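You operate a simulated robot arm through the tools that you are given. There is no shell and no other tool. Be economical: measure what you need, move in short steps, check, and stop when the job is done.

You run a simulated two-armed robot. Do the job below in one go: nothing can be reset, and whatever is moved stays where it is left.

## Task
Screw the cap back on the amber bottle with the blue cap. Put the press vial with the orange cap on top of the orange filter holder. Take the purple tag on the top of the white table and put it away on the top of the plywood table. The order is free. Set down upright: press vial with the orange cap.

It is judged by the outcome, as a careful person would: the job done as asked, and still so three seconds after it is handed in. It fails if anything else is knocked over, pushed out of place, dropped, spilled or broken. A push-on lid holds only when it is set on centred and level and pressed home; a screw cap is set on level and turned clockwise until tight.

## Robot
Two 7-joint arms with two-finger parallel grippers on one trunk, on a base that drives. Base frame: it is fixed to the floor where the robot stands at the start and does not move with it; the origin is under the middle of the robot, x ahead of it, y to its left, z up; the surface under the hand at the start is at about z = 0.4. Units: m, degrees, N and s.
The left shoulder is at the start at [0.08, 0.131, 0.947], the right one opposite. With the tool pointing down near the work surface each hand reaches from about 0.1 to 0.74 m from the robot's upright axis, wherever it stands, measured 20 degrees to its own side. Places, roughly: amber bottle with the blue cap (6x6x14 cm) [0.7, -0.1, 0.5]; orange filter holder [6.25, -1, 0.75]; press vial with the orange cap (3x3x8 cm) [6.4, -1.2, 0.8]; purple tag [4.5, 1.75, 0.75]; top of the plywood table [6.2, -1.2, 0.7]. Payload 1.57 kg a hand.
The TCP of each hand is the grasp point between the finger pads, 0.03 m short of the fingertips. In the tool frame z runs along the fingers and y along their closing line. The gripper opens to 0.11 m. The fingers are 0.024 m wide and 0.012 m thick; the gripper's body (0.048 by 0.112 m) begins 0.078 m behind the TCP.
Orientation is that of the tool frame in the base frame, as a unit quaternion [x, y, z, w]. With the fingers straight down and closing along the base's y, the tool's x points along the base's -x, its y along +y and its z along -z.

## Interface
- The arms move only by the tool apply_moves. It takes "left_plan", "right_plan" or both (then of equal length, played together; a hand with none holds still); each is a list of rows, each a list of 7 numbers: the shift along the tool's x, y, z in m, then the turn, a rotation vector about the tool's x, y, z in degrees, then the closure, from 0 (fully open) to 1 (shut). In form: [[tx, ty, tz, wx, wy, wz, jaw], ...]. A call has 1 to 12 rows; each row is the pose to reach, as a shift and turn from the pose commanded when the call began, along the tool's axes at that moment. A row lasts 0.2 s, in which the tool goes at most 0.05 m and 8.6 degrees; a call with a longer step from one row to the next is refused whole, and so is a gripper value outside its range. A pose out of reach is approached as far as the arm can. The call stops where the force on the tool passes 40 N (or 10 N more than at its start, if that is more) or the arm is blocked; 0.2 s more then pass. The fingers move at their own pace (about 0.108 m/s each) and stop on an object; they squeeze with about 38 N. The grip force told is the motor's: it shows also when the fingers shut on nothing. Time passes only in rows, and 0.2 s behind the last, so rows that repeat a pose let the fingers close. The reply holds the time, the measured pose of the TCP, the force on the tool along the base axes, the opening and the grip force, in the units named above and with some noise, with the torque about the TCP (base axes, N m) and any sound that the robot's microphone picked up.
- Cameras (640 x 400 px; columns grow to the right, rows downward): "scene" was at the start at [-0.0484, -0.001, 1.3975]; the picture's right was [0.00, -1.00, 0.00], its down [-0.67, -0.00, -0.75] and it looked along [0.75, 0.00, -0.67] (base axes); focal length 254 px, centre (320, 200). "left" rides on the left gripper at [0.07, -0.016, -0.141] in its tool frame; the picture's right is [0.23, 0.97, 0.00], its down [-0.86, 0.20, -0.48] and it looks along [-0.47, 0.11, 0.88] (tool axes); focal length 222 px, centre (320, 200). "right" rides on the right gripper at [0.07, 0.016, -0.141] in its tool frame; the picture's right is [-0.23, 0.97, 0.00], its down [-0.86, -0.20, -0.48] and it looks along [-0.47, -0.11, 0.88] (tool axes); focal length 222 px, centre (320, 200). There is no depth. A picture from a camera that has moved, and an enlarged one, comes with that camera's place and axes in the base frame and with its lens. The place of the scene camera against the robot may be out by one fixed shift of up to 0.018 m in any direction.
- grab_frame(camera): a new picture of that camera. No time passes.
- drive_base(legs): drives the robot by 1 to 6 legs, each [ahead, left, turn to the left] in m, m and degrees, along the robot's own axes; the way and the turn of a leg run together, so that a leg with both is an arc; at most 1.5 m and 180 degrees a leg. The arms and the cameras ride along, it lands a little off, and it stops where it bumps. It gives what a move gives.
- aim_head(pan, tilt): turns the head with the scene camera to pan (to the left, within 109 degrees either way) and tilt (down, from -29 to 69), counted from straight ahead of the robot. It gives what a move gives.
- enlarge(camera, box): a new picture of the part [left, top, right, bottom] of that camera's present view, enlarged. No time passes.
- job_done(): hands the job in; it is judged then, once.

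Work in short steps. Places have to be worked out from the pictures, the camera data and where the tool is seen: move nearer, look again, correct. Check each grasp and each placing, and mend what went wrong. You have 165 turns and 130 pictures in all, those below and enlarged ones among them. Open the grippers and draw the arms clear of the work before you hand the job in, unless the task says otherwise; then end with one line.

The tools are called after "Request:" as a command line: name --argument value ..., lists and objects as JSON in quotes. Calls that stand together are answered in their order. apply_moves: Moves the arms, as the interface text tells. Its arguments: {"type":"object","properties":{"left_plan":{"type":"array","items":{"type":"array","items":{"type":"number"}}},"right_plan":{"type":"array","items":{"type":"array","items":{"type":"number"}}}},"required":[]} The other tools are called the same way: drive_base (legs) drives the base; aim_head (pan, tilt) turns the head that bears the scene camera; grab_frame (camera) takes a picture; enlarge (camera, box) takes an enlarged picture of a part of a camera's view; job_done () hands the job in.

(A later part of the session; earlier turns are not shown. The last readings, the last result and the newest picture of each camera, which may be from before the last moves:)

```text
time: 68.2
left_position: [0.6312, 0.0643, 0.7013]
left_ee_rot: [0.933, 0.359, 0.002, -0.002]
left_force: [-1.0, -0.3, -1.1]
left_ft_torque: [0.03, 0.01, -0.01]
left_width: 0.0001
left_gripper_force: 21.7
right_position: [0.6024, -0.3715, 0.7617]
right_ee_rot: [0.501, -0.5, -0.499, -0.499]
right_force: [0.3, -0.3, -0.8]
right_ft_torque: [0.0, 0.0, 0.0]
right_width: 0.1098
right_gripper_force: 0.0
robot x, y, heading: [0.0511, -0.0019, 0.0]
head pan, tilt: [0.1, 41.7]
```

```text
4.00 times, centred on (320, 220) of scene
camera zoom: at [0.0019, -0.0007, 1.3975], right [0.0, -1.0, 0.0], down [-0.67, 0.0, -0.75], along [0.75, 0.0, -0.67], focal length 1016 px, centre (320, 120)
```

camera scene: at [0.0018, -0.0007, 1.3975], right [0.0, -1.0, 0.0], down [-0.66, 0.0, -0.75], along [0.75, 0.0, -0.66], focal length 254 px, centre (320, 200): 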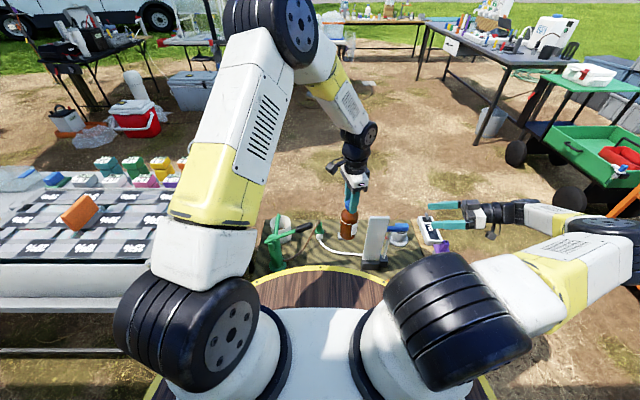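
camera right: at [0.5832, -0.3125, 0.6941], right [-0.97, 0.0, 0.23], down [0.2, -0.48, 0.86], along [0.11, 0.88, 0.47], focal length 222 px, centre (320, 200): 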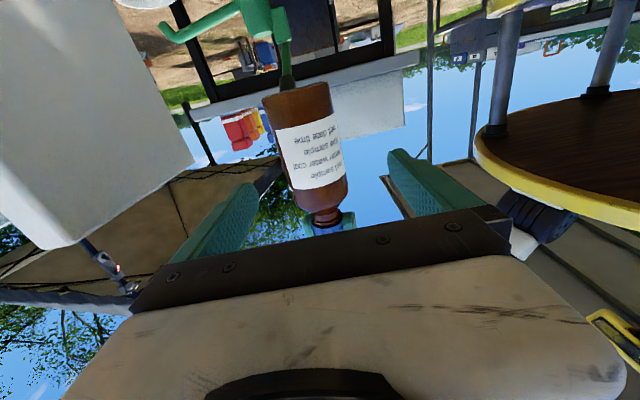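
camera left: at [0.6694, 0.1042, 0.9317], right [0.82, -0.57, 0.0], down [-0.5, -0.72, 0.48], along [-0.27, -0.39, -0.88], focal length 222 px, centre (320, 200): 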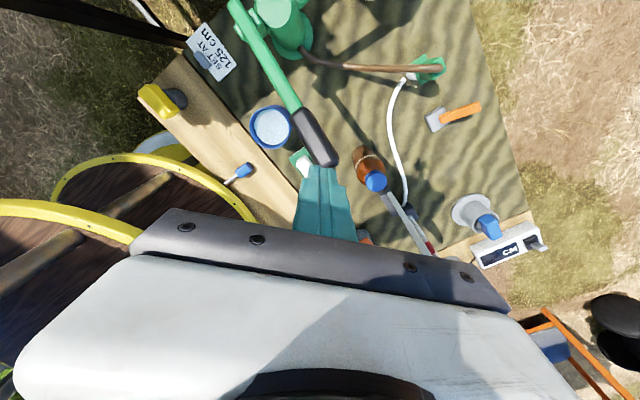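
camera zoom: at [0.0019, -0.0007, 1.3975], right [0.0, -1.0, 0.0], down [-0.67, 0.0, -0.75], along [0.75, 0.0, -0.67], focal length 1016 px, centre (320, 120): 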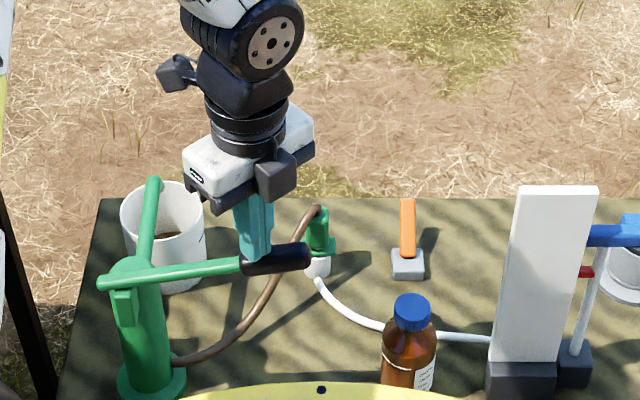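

Lever follows easily. Pressing another 2.3 cm to level.

Request:
apply_moves --left_plan '[[0, 0, 0.008, 0, 0, 0, 1], [0, 0, 0.016, 0, 0, 0, 1], [0, 0, 0.023, 0, 0, 0, 1]]'

Request:
enlarge --camera "scene" --box '[240, 170, 400, 270]'

```text
time: 69.0
left_position: [0.6311, 0.0632, 0.6781]
left_ee_rot: [0.934, 0.357, 0.002, -0.002]
left_force: [0.7, -0.6, 0.5]
left_ft_torque: [0.01, 0.01, 0.01]
left_width: 0.0
left_gripper_force: 21.6
right_position: [0.6027, -0.3714, 0.7622]
right_ee_rot: [0.501, -0.5, -0.5, -0.5]
right_force: [0.1, 0.3, -0.4]
right_ft_torque: [0.0, 0.01, -0.01]
right_width: 0.1097
right_gripper_force: 0.0
robot x, y, heading: [0.051, -0.0025, 0.1]
head pan, tilt: [0.1, 41.7]
```

```text
4.00 times, centred on (320, 220) of scene
camera zoom: at [0.0019, -0.0007, 1.3975], right [0.0, -1.0, 0.0], down [-0.67, 0.0, -0.75], along [0.75, 0.0, -0.67], focal length 1016 px, centre (320, 120)
```

zoom: 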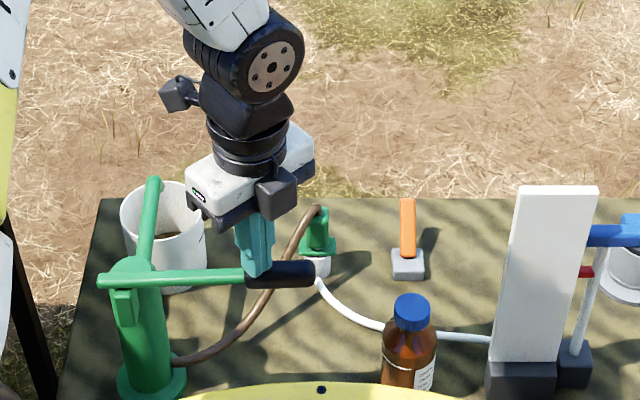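

Almost level; 4 mm more, then rise away and open.

Request:
apply_moves --left_plan '[[0, 0, 0.004, 0, 0, 0, 1], [0, 0, 0.004, 0, 0, 0, 1], [0, 0, -0.03, 0, 0, 0, 1], [0, 0, -0.07, 0, 0, 0, 1], [0, 0, -0.11, 0, 0, 0, 1], [0, 0, -0.15, 0, 0, 0, 0], [0, 0, -0.19, 0, 0, 0, 0]]'

Request:
enlarge --camera "scene" --box '[240, 170, 400, 270]'

```text
time: 70.7
left_position: [0.6278, 0.0625, 0.8691]
left_ee_rot: [0.934, 0.358, 0.0, -0.002]
left_force: [0.2, 0.0, -0.1]
left_ft_torque: [-0.01, 0.0, 0.03]
left_width: 0.1099
left_gripper_force: 0.0
right_position: [0.604, -0.3727, 0.7612]
right_ee_rot: [0.501, -0.5, -0.5, -0.499]
right_force: [0.6, 0.0, -0.3]
right_ft_torque: [0.03, -0.01, 0.01]
right_width: 0.1101
right_gripper_force: 0.0
robot x, y, heading: [0.0515, 0.0, 0.1]
head pan, tilt: [0.1, 41.7]
```

```text
4.00 times, centred on (320, 220) of scene
camera zoom: at [0.0023, -0.0006, 1.3975], right [0.0, -1.0, 0.0], down [-0.67, 0.0, -0.75], along [0.75, 0.0, -0.67], focal length 1016 px, centre (320, 120)
```

zoom: 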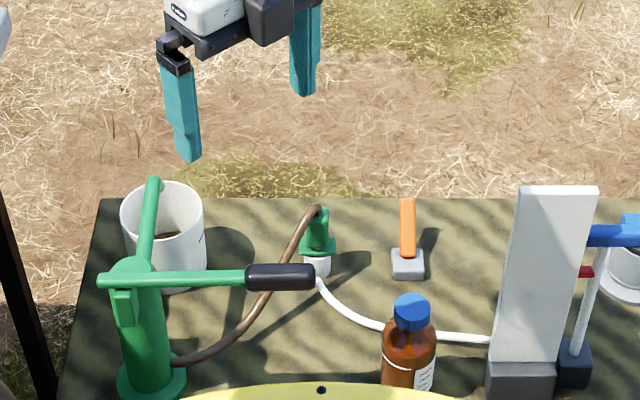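

Lever level and everything here is in order. Tucking both arms back above the robot's own deck while unwinding both wrists.

Request:
apply_moves --left_plan '[[-0.005, -0.02, 0, 0, 0, -8.5, 0.5], [-0.01, -0.04, 0, 0, 0, -17, 0.5], [-0.016, -0.06, 0, 0, 0, -25.5, 0.5], [-0.021, -0.08, 0, 0, 0, -34, 0.5], [-0.026, -0.1, 0, 0, 0, -42.5, 0.5], [-0.031, -0.12, 0, 0, 0, -51, 0.5], [-0.037, -0.14, 0, 0, 0, -59.5, 0.5], [-0.042, -0.16, 0, 0, 0, -68, 0.5], [-0.047, -0.18, 0, 0, 0, -76.5, 0.5], [-0.052, -0.2, 0, 0, 0, -85, 0.5], [-0.058, -0.22, 0, 0, 0, -93.5, 0.5], [-0.063, -0.24, 0, 0, 0, -102, 0.5]]' --right_plan '[[-0.01, 0.015, 0, 4.62, 4.62, 4.62, 0.5], [-0.02, 0.03, 0, 9.24, 9.24, 9.24, 0.5], [-0.03, 0.045, 0, 13.86, 13.86, 13.86, 0.5], [-0.04, 0.06, 0, 18.48, 18.48, 18.48, 0.5], [-0.05, 0.075, 0, 23.1, 23.1, 23.1, 0.5], [-0.06, 0.09, 0.01, 27.7, 27.7, 27.7, 0.5], [-0.07, 0.105, 0.02, 32.3, 32.3, 32.3, 0.5], [-0.08, 0.12, 0.04, 36.9, 36.9, 36.9, 0.5], [-0.09, 0.135, 0.06, 41.5, 41.5, 41.5, 0.5], [-0.09, 0.15, 0.08, 46.1, 46.1, 46.1, 0.5], [-0.09, 0.17, 0.1, 50.7, 50.7, 50.7, 0.5], [-0.09, 0.184, 0.12, 55.3, 55.3, 55.3, 0.5]]'

Request:
apply_moves --left_plan '[[0, 0, 0, 0, 0, -8.25, 0.5], [0, 0, 0, 0, 0, -16.5, 0.5], [0, 0, 0, 0, 0, -24.7, 0.5], [0, 0, 0, 0, 0, -33, 0.5]]' --right_plan '[[0, 0, 0, 4.66, 4.66, 4.66, 0.5], [0, 0, 0, 9.32, 9.32, 9.32, 0.5], [0, 0, 0, 13.98, 13.98, 13.98, 0.5], [0, 0, 0, 13.98, 13.98, 13.98, 0.5]]'

Request:
aim_head --pan -50 --tilt 25

Request:
grab_frame --camera "scene"

```text
time: 73.2
left_position: [0.4237, 0.1978, 0.8687]
left_ee_rot: [0.308, 0.951, 0.002, 0.0]
left_force: [0.3, -0.3, 0.2]
left_ft_torque: [0.04, 0.03, 0.0]
left_width: 0.0551
left_gripper_force: 0.0
right_position: [0.4198, -0.2552, 0.8517]
right_ee_rot: [-0.121, 0.978, 0.121, 0.121]
right_force: [0.5, -0.8, 0.2]
right_ft_torque: [0.05, -0.02, 0.03]
right_width: 0.0553
right_gripper_force: 0.0
robot x, y, heading: [0.0516, -0.0019, -0.0]
head pan, tilt: [0.1, 41.7]
```

```text
time: 74.2
left_position: [0.4238, 0.1992, 0.869]
left_ee_rot: [0.024, 1.0, 0.002, 0.0]
left_force: [0.0, 1.0, 0.4]
left_ft_torque: [0.0, 0.0, 0.0]
left_width: 0.055
left_gripper_force: 0.0
right_position: [0.4203, -0.254, 0.8501]
right_ee_rot: [-0.001, 1.0, 0.0, 0.0]
right_force: [0.1, 0.5, 0.3]
right_ft_torque: [-0.04, -0.01, -0.04]
right_width: 0.0551
right_gripper_force: 0.0
robot x, y, heading: [0.0488, -0.0015, 0.1]
head pan, tilt: [0.1, 41.7]
```

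```text
time: 75.4
left_position: [0.4247, 0.1984, 0.869]
left_ee_rot: [0.026, 1.0, 0.002, 0.0]
left_force: [0.3, 0.2, -0.3]
left_ft_torque: [0.0, -0.02, 0.0]
left_width: 0.0549
left_gripper_force: 0.1
right_position: [0.4192, -0.253, 0.8507]
right_ee_rot: [-0.002, 1.0, 0.0, 0.0]
right_force: [-0.4, -0.2, -0.3]
right_ft_torque: [0.03, 0.0, 0.02]
right_width: 0.0548
right_gripper_force: 0.1
robot x, y, heading: [0.0521, 0.0005, 0.2]
head pan, tilt: [-50.0, 25.0]
```

```text
65 pictures are left
camera scene: at [-0.0226, -0.0713, 1.4233], right [-0.76, -0.64, 0.0], down [-0.27, 0.32, -0.91], along [0.58, -0.69, -0.42], focal length 254 px, centre (320, 200)
```

scene: 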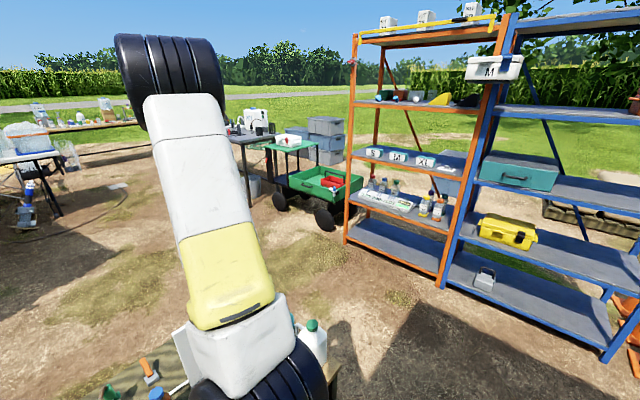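

The corridor to the right (between this table's end and the shelves at y≈-1.8) looks free. Checking behind-right before backing out.

Request:
aim_head --pan -109 --tilt 30

Request:
grab_frame --camera "scene"

```text
time: 76.7
left_position: [0.4238, 0.1994, 0.8693]
left_ee_rot: [0.026, 1.0, 0.002, 0.0]
left_force: [-0.2, 0.2, -0.3]
left_ft_torque: [0.0, -0.04, 0.02]
left_width: 0.0551
left_gripper_force: 0.1
right_position: [0.4201, -0.2531, 0.8514]
right_ee_rot: [-0.002, 1.0, -0.001, 0.0]
right_force: [0.2, -0.7, 0.6]
right_ft_torque: [0.02, 0.0, -0.02]
right_width: 0.055
right_gripper_force: 0.0
robot x, y, heading: [0.0477, -0.0006, 0.4]
head pan, tilt: [-108.9, 30.0]
```

```text
64 pictures are left
camera scene: at [-0.111, -0.0865, 1.4153], right [-0.95, 0.32, 0.0], down [0.16, 0.47, -0.87], along [-0.28, -0.82, -0.5], focal length 254 px, centre (320, 200)
```

scene: 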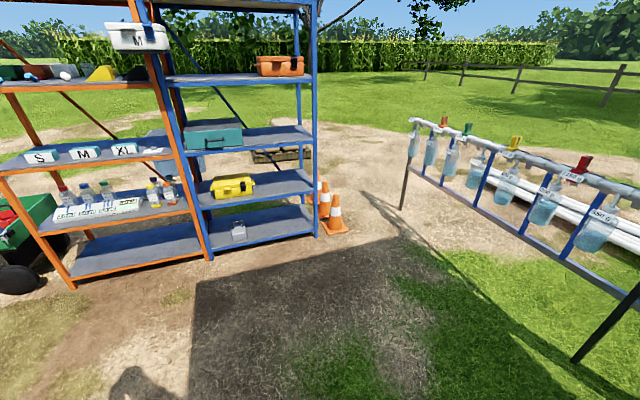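

Plenty of room behind. Backing out 0.3 m, sliding right 1.18 m, then ahead through the corridor.

Request:
drive_base --legs '[[-0.3, 0, 0], [0, -1.18, 0], [1.3, 0, 0]]'

Request:
aim_head --pan 0 --tilt 18

Request:
grab_frame --camera "scene"

```text
time: 90.5
left_position: [1.4312, -0.9695, 0.8682]
left_ee_rot: [0.024, 1.0, 0.001, 0.0]
left_force: [-0.5, -0.1, 0.2]
left_ft_torque: [0.02, 0.04, 0.0]
left_width: 0.055
left_gripper_force: 0.2
right_position: [1.4278, -1.4217, 0.8513]
right_ee_rot: [-0.003, 1.0, 0.0, 0.001]
right_force: [0.2, -0.7, 0.4]
right_ft_torque: [0.01, 0.01, 0.01]
right_width: 0.0547
right_gripper_force: 0.1
robot x, y, heading: [1.0568, -1.173, 0.5]
head pan, tilt: [-108.9, 30.0]
```

```text
time: 92.3
left_position: [1.4309, -0.9702, 0.8695]
left_ee_rot: [0.025, 1.0, 0.001, -0.001]
left_force: [-0.2, -0.3, 0.1]
left_ft_torque: [0.03, -0.01, 0.02]
left_width: 0.0548
left_gripper_force: 0.2
right_position: [1.4286, -1.4224, 0.8517]
right_ee_rot: [-0.003, 1.0, 0.0, 0.0]
right_force: [0.1, -0.2, -0.4]
right_ft_torque: [-0.01, -0.03, -0.04]
right_width: 0.0548
right_gripper_force: 0.1
robot x, y, heading: [1.0592, -1.1694, 0.4]
head pan, tilt: [0.0, 18.0]
```

```text
63 pictures are left
camera scene: at [1.0194, -1.171, 1.4346], right [0.0, -1.0, 0.0], down [-0.31, 0.0, -0.95], along [0.95, 0.0, -0.31], focal length 254 px, centre (320, 200)
```

scene: 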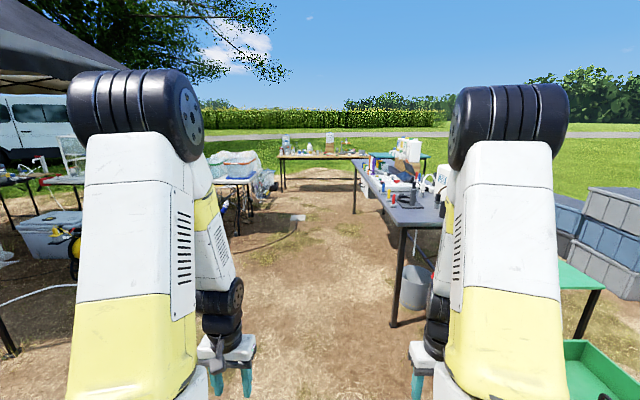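

Plywood table lies straight ahead at x≈6, a dark table on the right (edge y≈-1.65). Driving ahead 0.9 m and looking left for the white table with the tag.

Request:
drive_base --legs '[[0.9, 0.1, 0]]'

Request:
aim_head --pan 35 --tilt 18

Request:
grab_frame --camera "scene"

```text
time: 97.1
left_position: [2.3309, -0.8598, 0.8693]
left_ee_rot: [0.021, 1.0, 0.002, 0.001]
left_force: [0.3, 0.7, -0.6]
left_ft_torque: [0.01, 0.01, 0.01]
left_width: 0.055
left_gripper_force: 0.1
right_position: [2.3337, -1.3123, 0.8515]
right_ee_rot: [-0.006, 1.0, -0.001, 0.0]
right_force: [-0.5, -0.2, 0.2]
right_ft_torque: [0.0, -0.02, -0.02]
right_width: 0.0551
right_gripper_force: 0.1
robot x, y, heading: [1.96, -1.0602, 0.3]
head pan, tilt: [0.0, 18.0]
```

```text
time: 98.1
left_position: [2.3318, -0.8605, 0.8686]
left_ee_rot: [0.021, 1.0, 0.001, 0.0]
left_force: [-0.5, -0.3, 0.6]
left_ft_torque: [0.03, 0.01, 0.02]
left_width: 0.0548
left_gripper_force: 0.0
right_position: [2.333, -1.3124, 0.8518]
right_ee_rot: [-0.006, 1.0, 0.0, 0.0]
right_force: [0.3, 0.6, -0.7]
right_ft_torque: [-0.02, 0.04, 0.01]
right_width: 0.0548
right_gripper_force: 0.1
robot x, y, heading: [1.959, -1.0594, 0.9]
head pan, tilt: [35.0, 18.0]
```

```text
62 pictures are left
camera scene: at [1.9045, -1.0108, 1.4346], right [0.58, -0.81, 0.0], down [-0.25, -0.18, -0.95], along [0.77, 0.55, -0.31], focal length 254 px, centre (320, 200)
```

scene: 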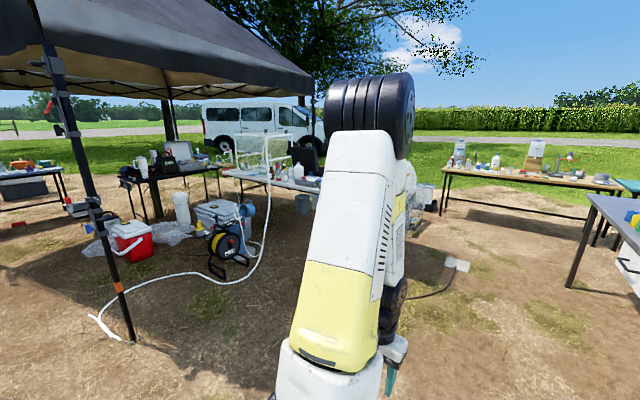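

I see the white table (near edge x≈3.85) with clutter in front of it, and a power strip on the ground near [4.56, -0.81]. Looking ahead-down to judge the passage and the robot's own footprint.

Request:
aim_head --pan 0 --tilt 30

Request:
grab_frame --camera "scene"

Request:
aim_head --pan 0 --tilt 69

Request:
grab_frame --camera "scene"

```text
time: 99.1
left_position: [2.3322, -0.8612, 0.8685]
left_ee_rot: [0.021, 1.0, 0.002, 0.0]
left_force: [-0.4, -0.6, 0.0]
left_ft_torque: [0.04, 0.04, 0.02]
left_width: 0.0552
left_gripper_force: 0.0
right_position: [2.3332, -1.3123, 0.8519]
right_ee_rot: [-0.007, 1.0, 0.0, 0.0]
right_force: [0.2, -0.3, -0.3]
right_ft_torque: [-0.03, 0.01, 0.01]
right_width: 0.0548
right_gripper_force: 0.2
robot x, y, heading: [1.9599, -1.0632, 0.7]
head pan, tilt: [0.0, 30.0]
```

```text
61 pictures are left
camera scene: at [1.9191, -1.0641, 1.4153], right [0.01, -1.0, 0.0], down [-0.5, -0.01, -0.87], along [0.87, 0.01, -0.5], focal length 254 px, centre (320, 200)
```

scene: 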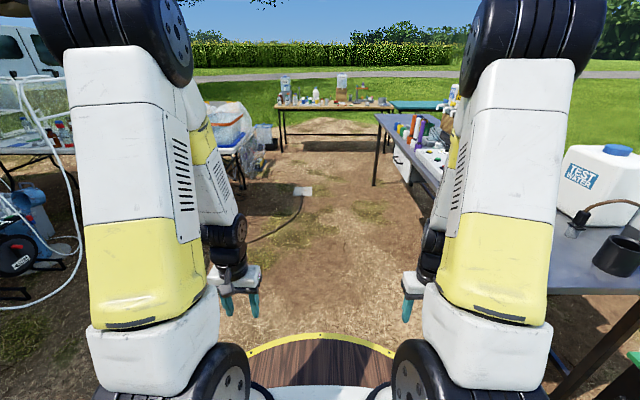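

```text
time: 100.2
left_position: [2.3318, -0.8587, 0.8681]
left_ee_rot: [0.022, 1.0, 0.001, 0.0]
left_force: [0.6, -0.2, 0.6]
left_ft_torque: [-0.01, -0.04, -0.02]
left_width: 0.0553
left_gripper_force: 0.1
right_position: [2.3338, -1.3122, 0.8515]
right_ee_rot: [-0.006, 1.0, 0.0, 0.0]
right_force: [0.0, -0.9, 0.6]
right_ft_torque: [-0.04, -0.03, -0.02]
right_width: 0.0548
right_gripper_force: 0.0
robot x, y, heading: [1.9618, -1.0611, 0.7]
head pan, tilt: [0.0, 68.8]
```

```text
60 pictures are left
camera scene: at [1.8846, -1.0645, 1.3639], right [0.01, -1.0, 0.0], down [-0.93, -0.01, -0.36], along [0.36, 0.0, -0.93], focal length 254 px, centre (320, 200)
```

scene: 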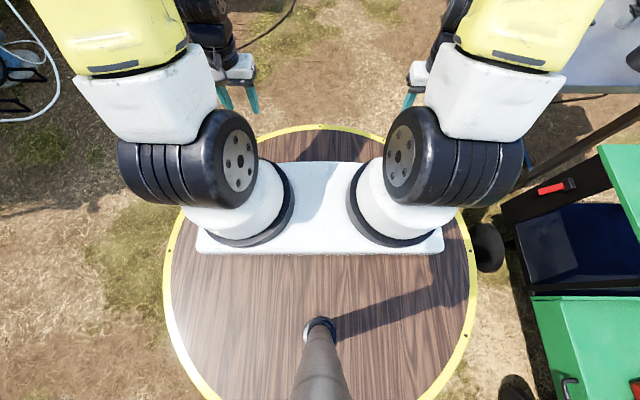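

The robot is slimmer than I feared (deck radius ≈0.27 m). Driving ahead past the power strip at y≈-1.22, then looking left.

Request:
drive_base --legs '[[1.5, -0.17, 0], [1.5, 0, 0]]'

Request:
aim_head --pan 85 --tilt 25

Request:
grab_frame --camera "scene"

```text
refused: leg 1 is longer than a leg can be; nothing moved
```

```text
time: 101.8
left_position: [2.3325, -0.8606, 0.8693]
left_ee_rot: [0.022, 1.0, 0.001, 0.0]
left_force: [-0.3, 0.1, -0.7]
left_ft_torque: [-0.03, -0.01, 0.0]
left_width: 0.0548
left_gripper_force: 0.1
right_position: [2.3334, -1.3105, 0.8509]
right_ee_rot: [-0.006, 1.0, -0.001, 0.0]
right_force: [-0.7, -0.4, 0.4]
right_ft_torque: [0.02, -0.04, -0.01]
right_width: 0.055
right_gripper_force: 0.0
robot x, y, heading: [1.9623, -1.0626, 0.5]
head pan, tilt: [85.0, 25.0]
```

```text
59 pictures are left
camera scene: at [1.8357, -0.9733, 1.4233], right [1.0, -0.08, 0.0], down [-0.03, -0.42, -0.91], along [0.07, 0.9, -0.42], focal length 254 px, centre (320, 200)
```

scene: 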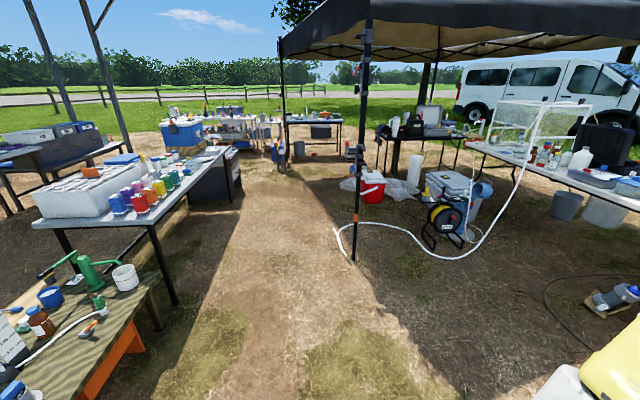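

Leg slightly too long; splitting it.

Request:
drive_base --legs '[[1.2, -0.17, 0], [1.45, 0, 0], [0.45, 0, 0]]'

Request:
grab_frame --camera "scene"

```text
time: 116.9
left_position: [5.4067, -1.0119, 0.8687]
left_ee_rot: [0.025, 1.0, 0.002, 0.0]
left_force: [0.0, -0.5, -0.9]
left_ft_torque: [0.01, 0.02, -0.03]
left_width: 0.0551
left_gripper_force: 0.0
right_position: [5.4027, -1.465, 0.8515]
right_ee_rot: [-0.002, 1.0, 0.0, -0.001]
right_force: [0.1, 0.3, -0.3]
right_ft_torque: [0.01, 0.0, 0.01]
right_width: 0.0552
right_gripper_force: 0.1
robot x, y, heading: [5.0314, -1.2141, 0.1]
head pan, tilt: [85.0, 25.0]
```

```text
58 pictures are left
camera scene: at [4.909, -1.1204, 1.4233], right [1.0, -0.09, 0.0], down [-0.04, -0.42, -0.91], along [0.08, 0.9, -0.42], focal length 254 px, centre (320, 200)
```

scene: 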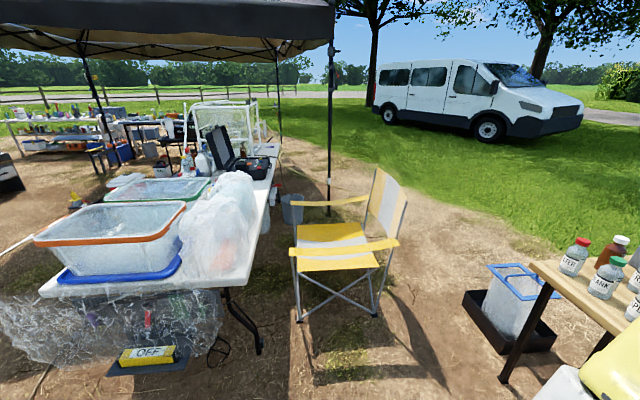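

White table's far edge is x≈4.69; a yellow chair stands at x≈4.85–5.4 and a black crate at x≥6.1. Measuring the gap between them more closely.

Request:
enlarge --camera "scene" --box '[280, 200, 600, 400]'

Request:
enlarge --camera "scene" --box '[180, 100, 420, 250]'

```text
2.00 times, centred on (440, 300) of scene
camera zoom: at [4.909, -1.1204, 1.4233], right [1.0, -0.09, 0.0], down [-0.04, -0.42, -0.91], along [0.08, 0.9, -0.42], focal length 508 px, centre (80, 0)
```

zoom: 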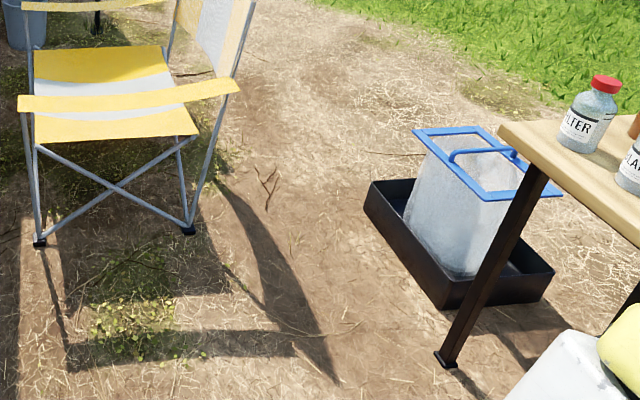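

```text
2.67 times, centred on (300, 175) of scene
camera zoom: at [4.909, -1.1204, 1.4233], right [1.0, -0.09, 0.0], down [-0.04, -0.42, -0.91], along [0.08, 0.9, -0.42], focal length 678 px, centre (373, 267)
```

zoom: 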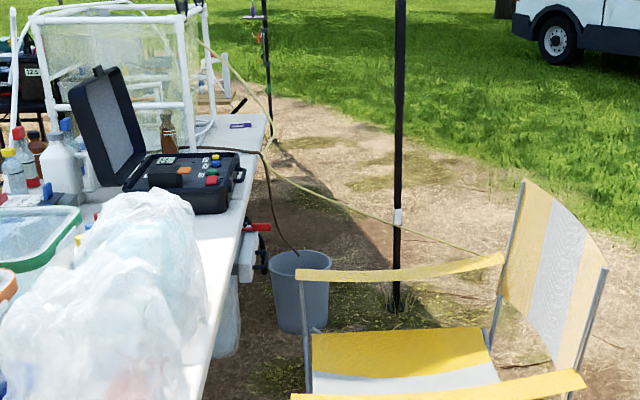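

The gap looks only ≈0.55 m, about the robot's own width. I'll turn to face it and go a bit nearer to measure it better before choosing a route.

Request:
drive_base --legs '[[0.2, 0.2, 0], [0, 0, 90], [0.1, -0.42, 0]]'

Request:
aim_head --pan 0 --tilt 35

Request:
grab_frame --camera "scene"

```text
time: 124.8
left_position: [5.4177, -0.5408, 0.87]
left_ee_rot: [-0.688, 0.725, 0.001, -0.001]
left_force: [0.6, 0.8, 0.0]
left_ft_torque: [0.0, 0.01, 0.03]
left_width: 0.0553
left_gripper_force: 0.2
right_position: [5.8705, -0.5429, 0.8509]
right_ee_rot: [0.708, -0.706, -0.001, 0.0]
right_force: [-0.4, -0.2, -0.1]
right_ft_torque: [0.02, 0.01, 0.0]
right_width: 0.0553
right_gripper_force: 0.1
robot x, y, heading: [5.6169, -0.9134, 90.3]
head pan, tilt: [85.0, 25.0]
stopped in leg 3: the robot was blocked; the commanded pose is now the measured one
```

```text
time: 126.4
left_position: [5.4172, -0.5412, 0.8696]
left_ee_rot: [-0.688, 0.726, 0.002, -0.001]
left_force: [-0.7, 0.0, -0.2]
left_ft_torque: [0.0, 0.0, -0.02]
left_width: 0.055
left_gripper_force: 0.2
right_position: [5.8708, -0.543, 0.8522]
right_ee_rot: [0.708, -0.707, 0.0, -0.001]
right_force: [-0.4, -0.3, -0.7]
right_ft_torque: [0.0, -0.01, 0.01]
right_width: 0.0551
right_gripper_force: 0.0
robot x, y, heading: [5.6173, -0.9116, 90.4]
head pan, tilt: [0.0, 35.0]
```

```text
55 pictures are left
camera scene: at [5.6244, -0.9659, 1.4075], right [1.0, 0.0, 0.0], down [0.0, -0.57, -0.82], along [0.0, 0.82, -0.57], focal length 254 px, centre (320, 200)
```

scene: 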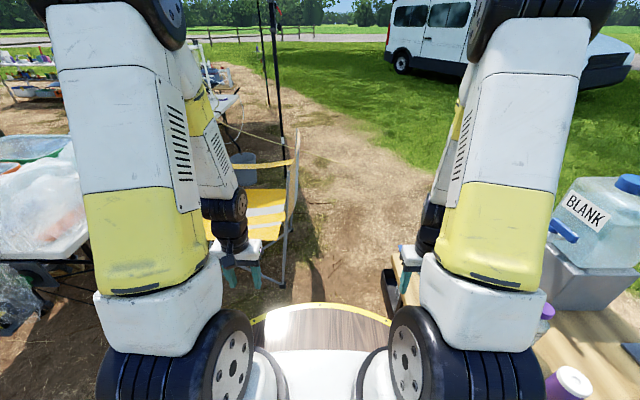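

The bump at x≈5.617 shows the robot's radius is ≈0.26 m, so the gap (chair 5.46, crate 6.035) is passable at x≈5.765. Raising both hands clear of chair height, and moving off the table edge.

Request:
apply_moves --left_plan '[[0, 0, -0.04, 0, 0, 0, 0.5], [0, 0, -0.08, 0, 0, 0, 0.5], [0, 0, -0.12, 0, 0, 0, 0.5], [0, 0, -0.16, 0, 0, 0, 0.5], [0, 0, -0.19, 0, 0, 0, 0.5]]' --right_plan '[[0, 0, -0.04, 0, 0, 0, 0.5], [0, 0, -0.08, 0, 0, 0, 0.5], [0, 0, -0.12, 0, 0, 0, 0.5], [0, 0, -0.16, 0, 0, 0, 0.5], [0, 0, -0.2, 0, 0, 0, 0.5]]'

Request:
drive_base --legs '[[0, 0.035, 0], [0.64, 0, 0]]'

Request:
aim_head --pan 0 --tilt 50

Request:
grab_frame --camera "scene"

```text
time: 127.6
left_position: [5.4171, -0.5419, 1.0589]
left_ee_rot: [-0.689, 0.725, 0.0, -0.001]
left_force: [-0.4, 0.5, -1.1]
left_ft_torque: [-0.04, -0.02, -0.03]
left_width: 0.055
left_gripper_force: 0.0
right_position: [5.8705, -0.5429, 1.0522]
right_ee_rot: [0.708, -0.707, 0.001, -0.001]
right_force: [-0.2, 0.0, -0.8]
right_ft_torque: [-0.03, -0.02, -0.01]
right_width: 0.0549
right_gripper_force: 0.1
robot x, y, heading: [5.6185, -0.912, 90.4]
head pan, tilt: [0.0, 35.0]
```

```text
time: 131.6
left_position: [5.3849, 0.1047, 1.0587]
left_ee_rot: [-0.687, 0.727, 0.001, -0.001]
left_force: [0.9, 0.2, -0.2]
left_ft_torque: [-0.01, 0.02, -0.03]
left_width: 0.055
left_gripper_force: 0.1
right_position: [5.8381, 0.101, 1.0511]
right_ee_rot: [-0.706, 0.708, 0.0, 0.0]
right_force: [-0.6, -0.5, 0.1]
right_ft_torque: [0.0, 0.04, -0.03]
right_width: 0.0548
right_gripper_force: 0.1
robot x, y, heading: [5.5811, -0.2658, 90.1]
head pan, tilt: [0.0, 35.0]
```

```text
time: 132.4
left_position: [5.3852, 0.105, 1.0597]
left_ee_rot: [-0.687, 0.727, 0.002, -0.001]
left_force: [1.2, -0.5, -0.6]
left_ft_torque: [-0.02, 0.0, 0.0]
left_width: 0.055
left_gripper_force: 0.0
right_position: [5.8393, 0.1016, 1.0511]
right_ee_rot: [-0.706, 0.708, 0.001, 0.0]
right_force: [-1.1, -0.8, -0.3]
right_ft_torque: [0.02, 0.0, 0.01]
right_width: 0.0551
right_gripper_force: 0.1
robot x, y, heading: [5.5815, -0.2652, 90.1]
head pan, tilt: [0.0, 50.0]
```

```text
54 pictures are left
camera scene: at [5.5892, -0.3311, 1.3858], right [1.0, 0.0, 0.0], down [0.0, -0.77, -0.64], along [0.0, 0.64, -0.77], focal length 254 px, centre (320, 200)
```

scene: 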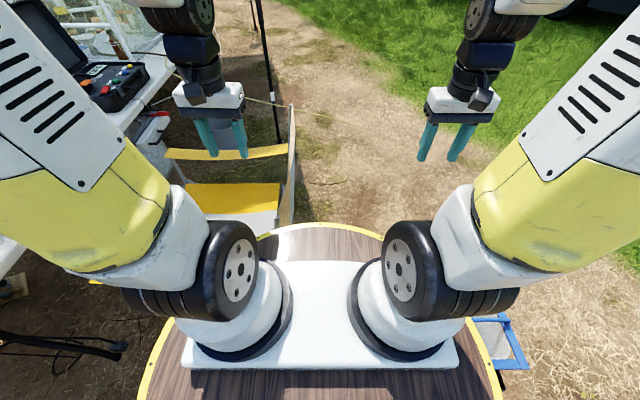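

The chair's back and crate leave a lane at x≈5.76. Moving diagonally to its mouth, then checking the pose.

Request:
drive_base --legs '[[0.216, -0.184, 0]]'

Request:
grab_frame --camera "scene"

```text
time: 134.1
left_position: [5.5263, 0.271, 1.0583]
left_ee_rot: [-0.674, 0.739, 0.0, -0.001]
left_force: [0.4, 0.8, 0.1]
left_ft_torque: [-0.03, -0.01, -0.02]
left_width: 0.0551
left_gripper_force: 0.1
right_position: [5.978, 0.2521, 1.0516]
right_ee_rot: [-0.694, 0.72, -0.001, -0.001]
right_force: [-0.4, 0.5, 1.2]
right_ft_torque: [0.01, 0.02, -0.01]
right_width: 0.055
right_gripper_force: 0.0
robot x, y, heading: [5.711, -0.1026, 88.0]
head pan, tilt: [0.0, 50.0]
stopped in leg 1: the robot was blocked; the commanded pose is now the measured one
```

```text
53 pictures are left
camera scene: at [5.715, -0.1711, 1.3858], right [1.0, -0.03, 0.0], down [-0.03, -0.77, -0.64], along [0.02, 0.64, -0.77], focal length 254 px, centre (320, 200)
```

scene: 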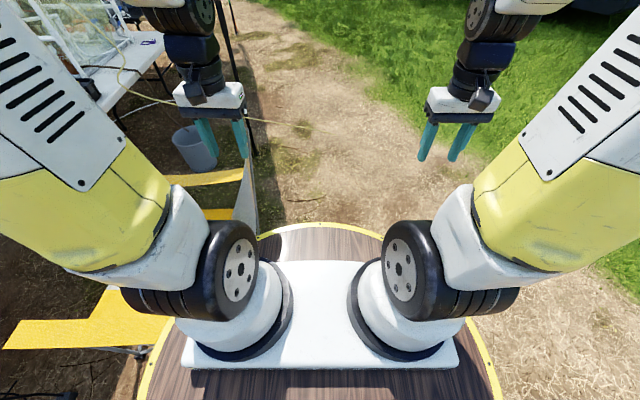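

Blocked, apparently by the crate at floor level. Checking to the right and left before doing anything else.

Request:
aim_head --pan -75 --tilt 55

Request:
grab_frame --camera "scene"

Request:
aim_head --pan 60 --tilt 55

Request:
grab_frame --camera "scene"

```text
time: 135.5
left_position: [5.5251, 0.272, 1.0587]
left_ee_rot: [-0.674, 0.739, 0.002, -0.001]
left_force: [-0.4, 0.1, -0.2]
left_ft_torque: [-0.01, 0.02, 0.02]
left_width: 0.0551
left_gripper_force: 0.0
right_position: [5.9782, 0.253, 1.0512]
right_ee_rot: [-0.694, 0.72, -0.001, 0.0]
right_force: [0.4, -1.0, -0.6]
right_ft_torque: [0.0, 0.01, -0.01]
right_width: 0.0549
right_gripper_force: 0.1
robot x, y, heading: [5.7107, -0.1086, 88.0]
head pan, tilt: [-75.0, 55.0]
```

```text
52 pictures are left
camera scene: at [5.7828, -0.2318, 1.3793], right [0.23, -0.97, 0.0], down [-0.8, -0.19, -0.57], along [0.56, 0.13, -0.82], focal length 254 px, centre (320, 200)
```

scene: 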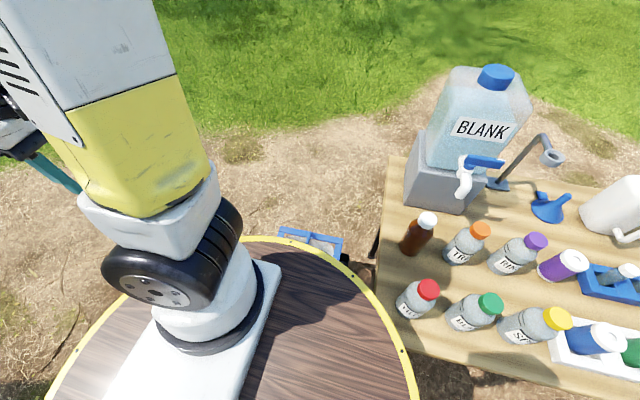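

```text
time: 137.7
left_position: [5.5251, 0.2718, 1.0592]
left_ee_rot: [-0.674, 0.739, 0.001, -0.001]
left_force: [0.0, -0.7, 0.4]
left_ft_torque: [-0.03, -0.02, 0.01]
left_width: 0.0551
left_gripper_force: 0.0
right_position: [5.9779, 0.2523, 1.0518]
right_ee_rot: [-0.694, 0.72, 0.0, 0.0]
right_force: [-0.6, -0.1, -0.6]
right_ft_torque: [0.0, 0.02, 0.01]
right_width: 0.0552
right_gripper_force: 0.0
robot x, y, heading: [5.7112, -0.1096, 87.9]
head pan, tilt: [60.0, 55.0]
```

```text
51 pictures are left
camera scene: at [5.6514, -0.21, 1.3793], right [0.53, 0.85, 0.0], down [0.69, -0.43, -0.57], along [-0.49, 0.3, -0.82], focal length 254 px, centre (320, 200)
```

scene: 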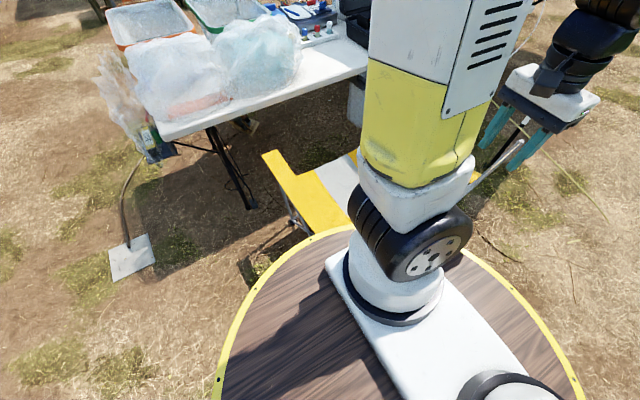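

The chair's leaning back also limits the lane, so this gap is too narrow; I'll back off the way I came and check that nothing was displaced.

Request:
drive_base --legs '[[-0.163, 0.134, 2], [-0.35, 0, 0]]'

Request:
aim_head --pan 0 --tilt 35

Request:
enlarge --camera "scene" --box '[200, 80, 440, 230]'

```text
time: 141.2
left_position: [5.376, -0.2439, 1.0597]
left_ee_rot: [-0.687, 0.727, 0.001, -0.001]
left_force: [-0.7, 0.7, 0.1]
left_ft_torque: [0.02, 0.0, -0.01]
left_width: 0.055
left_gripper_force: 0.1
right_position: [5.8291, -0.2465, 1.0512]
right_ee_rot: [-0.706, 0.708, 0.0, 0.001]
right_force: [-0.7, -0.2, 0.9]
right_ft_torque: [0.02, 0.01, 0.01]
right_width: 0.055
right_gripper_force: 0.1
robot x, y, heading: [5.5746, -0.6169, 89.8]
head pan, tilt: [60.0, 55.0]
```

```text
time: 142.5
left_position: [5.3757, -0.2445, 1.059]
left_ee_rot: [-0.686, 0.728, 0.002, -0.001]
left_force: [0.3, 1.0, -0.3]
left_ft_torque: [0.01, -0.01, -0.02]
left_width: 0.0551
left_gripper_force: 0.0
right_position: [5.8277, -0.2492, 1.0513]
right_ee_rot: [-0.707, 0.708, 0.0, 0.0]
right_force: [0.7, 0.6, 1.2]
right_ft_torque: [-0.02, -0.01, 0.0]
right_width: 0.0549
right_gripper_force: 0.0
robot x, y, heading: [5.5724, -0.6158, 89.7]
head pan, tilt: [0.0, 35.0]
```

```text
2.67 times, centred on (320, 155) of scene
camera zoom: at [5.5795, -0.6699, 1.4075], right [1.0, 0.0, 0.0], down [0.0, -0.57, -0.82], along [0.0, 0.82, -0.57], focal length 678 px, centre (320, 320)
```

zoom: 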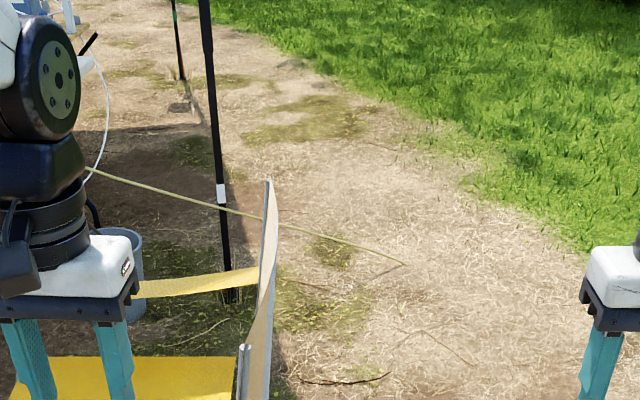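

The chair hasn't moved (back still at x≈5.475). I'll do the vial first from this side: go back to y≈-1.15, turn to face the plywood table, and look at it.

Request:
drive_base --legs '[[-0.05, 0.12, 0], [-0.45, 0, 0], [0, 0, -89.8]]'

Request:
aim_head --pan 0 --tilt 45

Request:
grab_frame --camera "scene"

```text
time: 149.9
left_position: [5.8255, -0.9186, 1.0578]
left_ee_rot: [0.025, 1.0, 0.0, 0.0]
left_force: [0.3, 0.9, 0.1]
left_ft_torque: [-0.02, 0.04, -0.01]
left_width: 0.0548
left_gripper_force: 0.1
right_position: [5.8234, -1.3736, 1.0512]
right_ee_rot: [-0.001, 1.0, -0.001, 0.0]
right_force: [-0.2, 0.2, -0.5]
right_ft_torque: [0.01, 0.01, -0.02]
right_width: 0.0551
right_gripper_force: 0.0
robot x, y, heading: [5.4517, -1.1191, 0.6]
head pan, tilt: [0.0, 35.0]
```

```text
time: 150.6
left_position: [5.8241, -0.9197, 1.0595]
left_ee_rot: [0.025, 1.0, 0.002, -0.001]
left_force: [0.2, 0.2, 0.0]
left_ft_torque: [-0.01, 0.0, -0.02]
left_width: 0.0551
left_gripper_force: 0.0
right_position: [5.8238, -1.3731, 1.0517]
right_ee_rot: [-0.001, 1.0, -0.001, 0.0]
right_force: [0.6, 0.1, 0.6]
right_ft_torque: [-0.01, -0.01, 0.03]
right_width: 0.0549
right_gripper_force: 0.0
robot x, y, heading: [5.4525, -1.1204, 0.4]
head pan, tilt: [0.0, 45.0]
```

```text
49 pictures are left
camera scene: at [5.402, -1.1201, 1.3927], right [0.01, -1.0, 0.0], down [-0.71, 0.0, -0.71], along [0.71, 0.0, -0.71], focal length 254 px, centre (320, 200)
```

scene: 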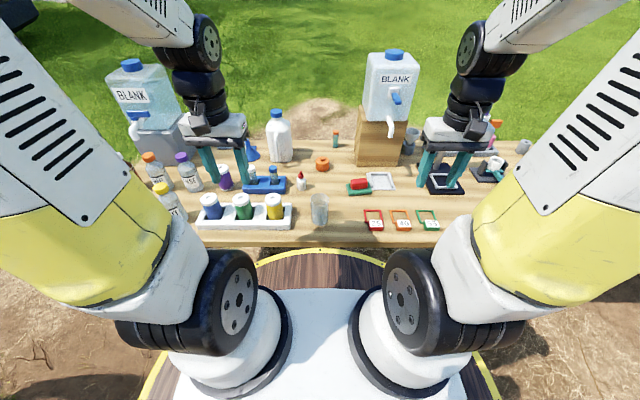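

Good view of the plywood table. Enlarging the middle to find the filter holder and press vial.

Request:
enlarge --camera "scene" --box '[190, 110, 450, 250]'

```text
2.46 times, centred on (320, 180) of scene
camera zoom: at [5.402, -1.1201, 1.3927], right [0.01, -1.0, 0.0], down [-0.71, 0.0, -0.71], along [0.71, 0.0, -0.71], focal length 626 px, centre (320, 249)
```

zoom: 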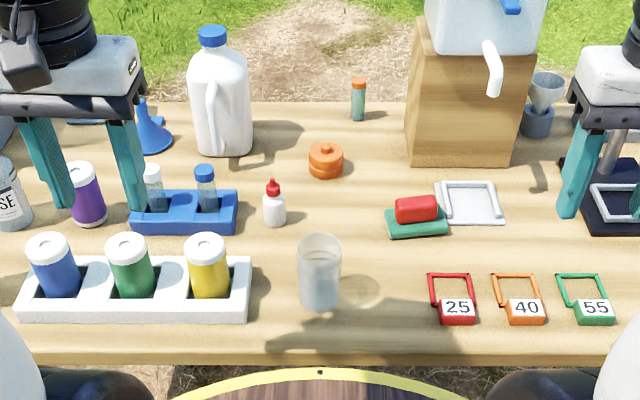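

Filter holder is near [6.26, -1.13] and the vial near [6.43, -1.19], close to the table's far edge (x≈6.49), out of reach from here; both are best done from the far side, where the tag route also leads. So I'll take the northern way round: back west, then up the corridor at x≈1.65.

Request:
drive_base --legs '[[-0.5, -0.1, 0], [-1.48, 0, 0], [-1.45, 0.1, 0], [-0.37, 0.1, 0], [0, 1.4, 0]]'

Request:
aim_head --pan 80 --tilt 20

Request:
grab_frame --camera "scene"

```text
time: 175.9
left_position: [2.0047, 0.5645, 1.0583]
left_ee_rot: [0.017, 1.0, 0.003, 0.0]
left_force: [1.1, 0.4, 0.9]
left_ft_torque: [0.01, -0.01, 0.01]
left_width: 0.0551
left_gripper_force: 0.0
right_position: [2.0133, 0.1115, 1.0513]
right_ee_rot: [-0.012, 1.0, -0.001, 0.0]
right_force: [0.9, -0.4, -0.4]
right_ft_torque: [0.0, -0.01, 0.03]
right_width: 0.055
right_gripper_force: 0.1
robot x, y, heading: [1.637, 0.3599, 1.4]
head pan, tilt: [0.0, 45.0]
```

```text
time: 177.5
left_position: [2.0058, 0.5647, 1.0588]
left_ee_rot: [0.016, 1.0, 0.002, 0.0]
left_force: [-0.1, 0.1, 0.3]
left_ft_torque: [0.01, -0.01, 0.0]
left_width: 0.055
left_gripper_force: 0.1
right_position: [2.0125, 0.1116, 1.0508]
right_ee_rot: [-0.011, 1.0, -0.001, 0.001]
right_force: [0.1, 0.4, -0.3]
right_ft_torque: [0.0, 0.0, 0.0]
right_width: 0.055
right_gripper_force: 0.1
robot x, y, heading: [1.6392, 0.3582, 1.6]
head pan, tilt: [80.0, 20.0]
```

```text
47 pictures are left
camera scene: at [1.5193, 0.4465, 1.4314], right [0.99, -0.15, 0.0], down [-0.05, -0.34, -0.94], along [0.14, 0.93, -0.34], focal length 254 px, centre (320, 200)
```

scene: 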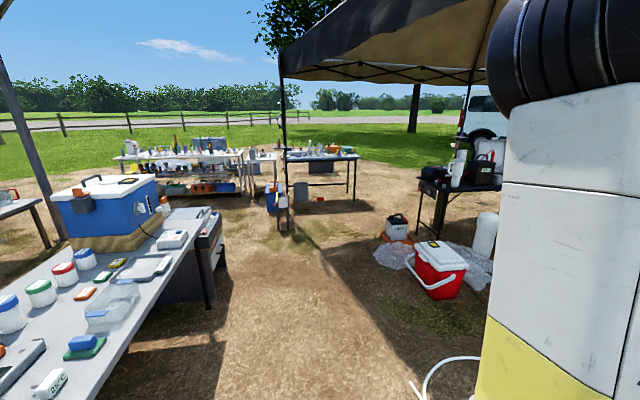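

There is a metre-wide way out to the north-east between the back table (right end ≈[2.6, 4.1]) and the pot/cooler at [2.8, 3.0]. Driving up to [1.98, 3.62] and looking east.

Request:
drive_base --legs '[[0, 1.2, -1.6], [0.34, 1.2, 0], [0, 0.86, 0]]'

Request:
aim_head --pan 0 --tilt 25

Request:
grab_frame --camera "scene"

```text
time: 193.6
left_position: [2.3899, 3.7923, 1.0589]
left_ee_rot: [0.039, 0.999, 0.002, 0.0]
left_force: [0.7, 0.4, -0.1]
left_ft_torque: [0.01, 0.01, 0.03]
left_width: 0.0551
left_gripper_force: 0.1
right_position: [2.3767, 3.3405, 1.0512]
right_ee_rot: [0.011, 1.0, -0.001, 0.0]
right_force: [0.6, 0.4, -0.1]
right_ft_torque: [0.01, -0.04, 0.03]
right_width: 0.0551
right_gripper_force: 0.1
robot x, y, heading: [2.0139, 3.6021, -0.9]
head pan, tilt: [80.0, 20.0]
```

```text
time: 195.1
left_position: [2.3895, 3.7916, 1.0592]
left_ee_rot: [0.038, 0.999, 0.002, 0.0]
left_force: [0.1, 0.2, -0.7]
left_ft_torque: [0.01, 0.01, -0.05]
left_width: 0.0548
left_gripper_force: 0.1
right_position: [2.3773, 3.3403, 1.0511]
right_ee_rot: [0.011, 1.0, -0.001, 0.0]
right_force: [0.5, -1.0, 0.4]
right_ft_torque: [0.01, 0.0, 0.01]
right_width: 0.055
right_gripper_force: 0.1
robot x, y, heading: [2.0113, 3.6053, -1.3]
head pan, tilt: [0.0, 25.0]
```

```text
46 pictures are left
camera scene: at [1.9726, 3.6032, 1.4233], right [-0.02, -1.0, 0.0], down [-0.42, 0.01, -0.91], along [0.91, -0.02, -0.42], focal length 254 px, centre (320, 200)
```

scene: 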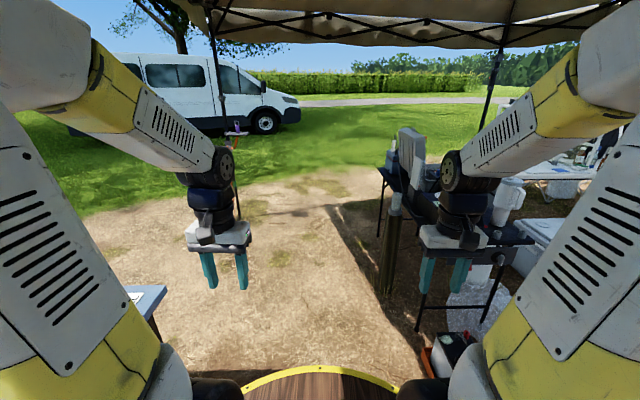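

Way ahead is open. Driving east to about x=5.1 at y≈3.65, then looking south to the white table's end.

Request:
drive_base --legs '[[1.45, 0.08, 1.2], [1.45, 0, 0]]'

Request:
aim_head --pan -85 --tilt 30

Request:
grab_frame --camera "scene"

```text
time: 209.2
left_position: [5.3023, 3.836, 1.0587]
left_ee_rot: [0.029, 1.0, 0.002, 0.0]
left_force: [-0.3, 0.0, -0.3]
left_ft_torque: [-0.01, 0.01, 0.03]
left_width: 0.055
left_gripper_force: 0.2
right_position: [5.2978, 3.382, 1.0506]
right_ee_rot: [0.001, 1.0, -0.001, 0.0]
right_force: [0.0, -0.4, 1.0]
right_ft_torque: [0.0, -0.01, -0.02]
right_width: 0.055
right_gripper_force: 0.1
robot x, y, heading: [4.9309, 3.6382, 0.1]
head pan, tilt: [0.0, 25.0]
```

```text
time: 210.8
left_position: [5.3017, 3.8342, 1.0581]
left_ee_rot: [0.028, 1.0, 0.001, 0.0]
left_force: [0.6, 0.0, 0.6]
left_ft_torque: [0.05, 0.0, 0.0]
left_width: 0.055
left_gripper_force: 0.0
right_position: [5.2982, 3.3821, 1.0518]
right_ee_rot: [0.001, 1.0, -0.001, 0.0]
right_force: [0.3, 0.1, 0.6]
right_ft_torque: [-0.02, 0.01, 0.0]
right_width: 0.0551
right_gripper_force: 0.0
robot x, y, heading: [4.9269, 3.6366, 0.2]
head pan, tilt: [-85.0, 30.0]
```

```text
45 pictures are left
camera scene: at [4.8048, 3.5472, 1.4153], right [-1.0, -0.09, 0.0], down [-0.04, 0.5, -0.87], along [0.08, -0.86, -0.5], focal length 254 px, centre (320, 200)
```

scene: 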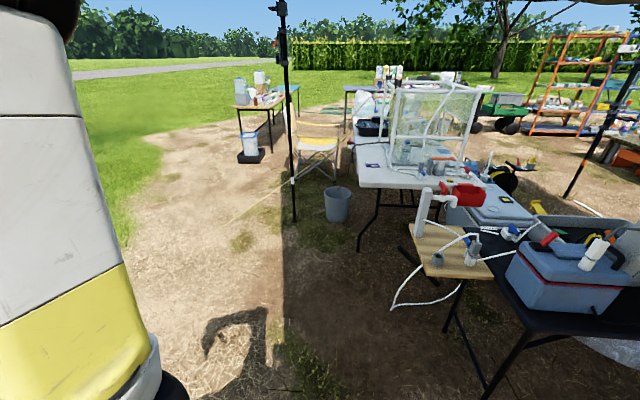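

White table's end is near y≈2.2, its corner at [4.70, 2.2]. Zooming in for the tag.

Request:
enlarge --camera "scene" --box '[330, 130, 450, 205]'

```text
5.33 times, centred on (390, 168) of scene
camera zoom: at [4.8048, 3.5472, 1.4153], right [-1.0, -0.09, 0.0], down [-0.04, 0.5, -0.87], along [0.08, -0.86, -0.5], focal length 1355 px, centre (-53, 373)
```

zoom: 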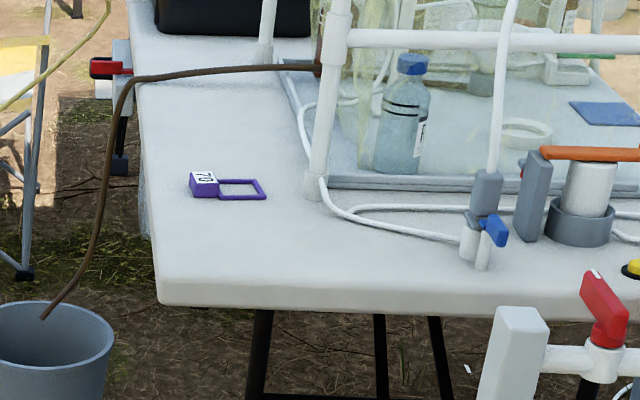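

The tag lies near [4.59, 1.86] with its block at the east side. I'll swing round to stand east of the table at about [5.08, 1.98] facing west.

Request:
drive_base --legs '[[0.4, 0, 0], [0, 0, 179.8], [0.02, 1.3, 0]]'

Request:
aim_head --pan 15 --tilt 40

Request:
grab_frame --camera "scene"

```text
time: 226.9
left_position: [4.953, 2.1206, 1.0598]
left_ee_rot: [1.0, -0.028, -0.001, 0.002]
left_force: [-0.3, 0.2, -0.4]
left_ft_torque: [-0.01, 0.0, 0.0]
left_width: 0.0549
left_gripper_force: 0.0
right_position: [4.9548, 2.5741, 1.0505]
right_ee_rot: [1.0, 0.0, 0.0, -0.001]
right_force: [0.2, -1.0, -0.3]
right_ft_torque: [0.03, -0.02, 0.02]
right_width: 0.055
right_gripper_force: 0.0
robot x, y, heading: [5.3281, 2.3169, -179.9]
head pan, tilt: [-85.0, 30.0]
```

```text
time: 228.7
left_position: [4.9528, 2.1194, 1.0587]
left_ee_rot: [1.0, -0.028, 0.0, 0.0]
left_force: [0.1, 0.2, 0.4]
left_ft_torque: [0.03, 0.03, 0.0]
left_width: 0.0549
left_gripper_force: 0.1
right_position: [4.9549, 2.5736, 1.0511]
right_ee_rot: [1.0, 0.001, -0.001, -0.001]
right_force: [0.1, 0.6, 0.1]
right_ft_torque: [-0.01, 0.0, 0.0]
right_width: 0.0549
right_gripper_force: 0.0
robot x, y, heading: [5.3271, 2.3179, -179.8]
head pan, tilt: [15.0, 40.0]
```

```text
43 pictures are left
camera scene: at [5.3902, 2.2946, 1.4], right [-0.26, 0.97, 0.0], down [0.62, 0.17, -0.77], along [-0.74, -0.2, -0.64], focal length 254 px, centre (320, 200)
```

scene: 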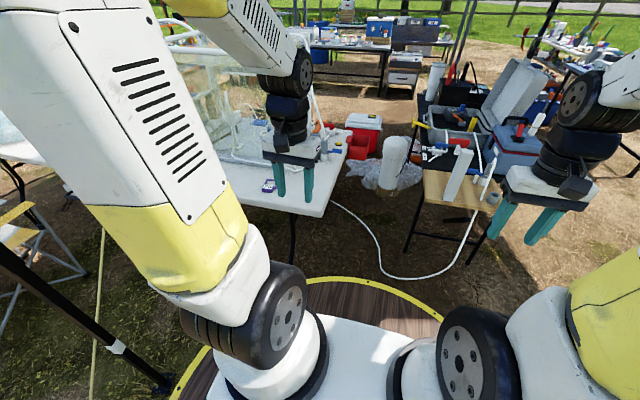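

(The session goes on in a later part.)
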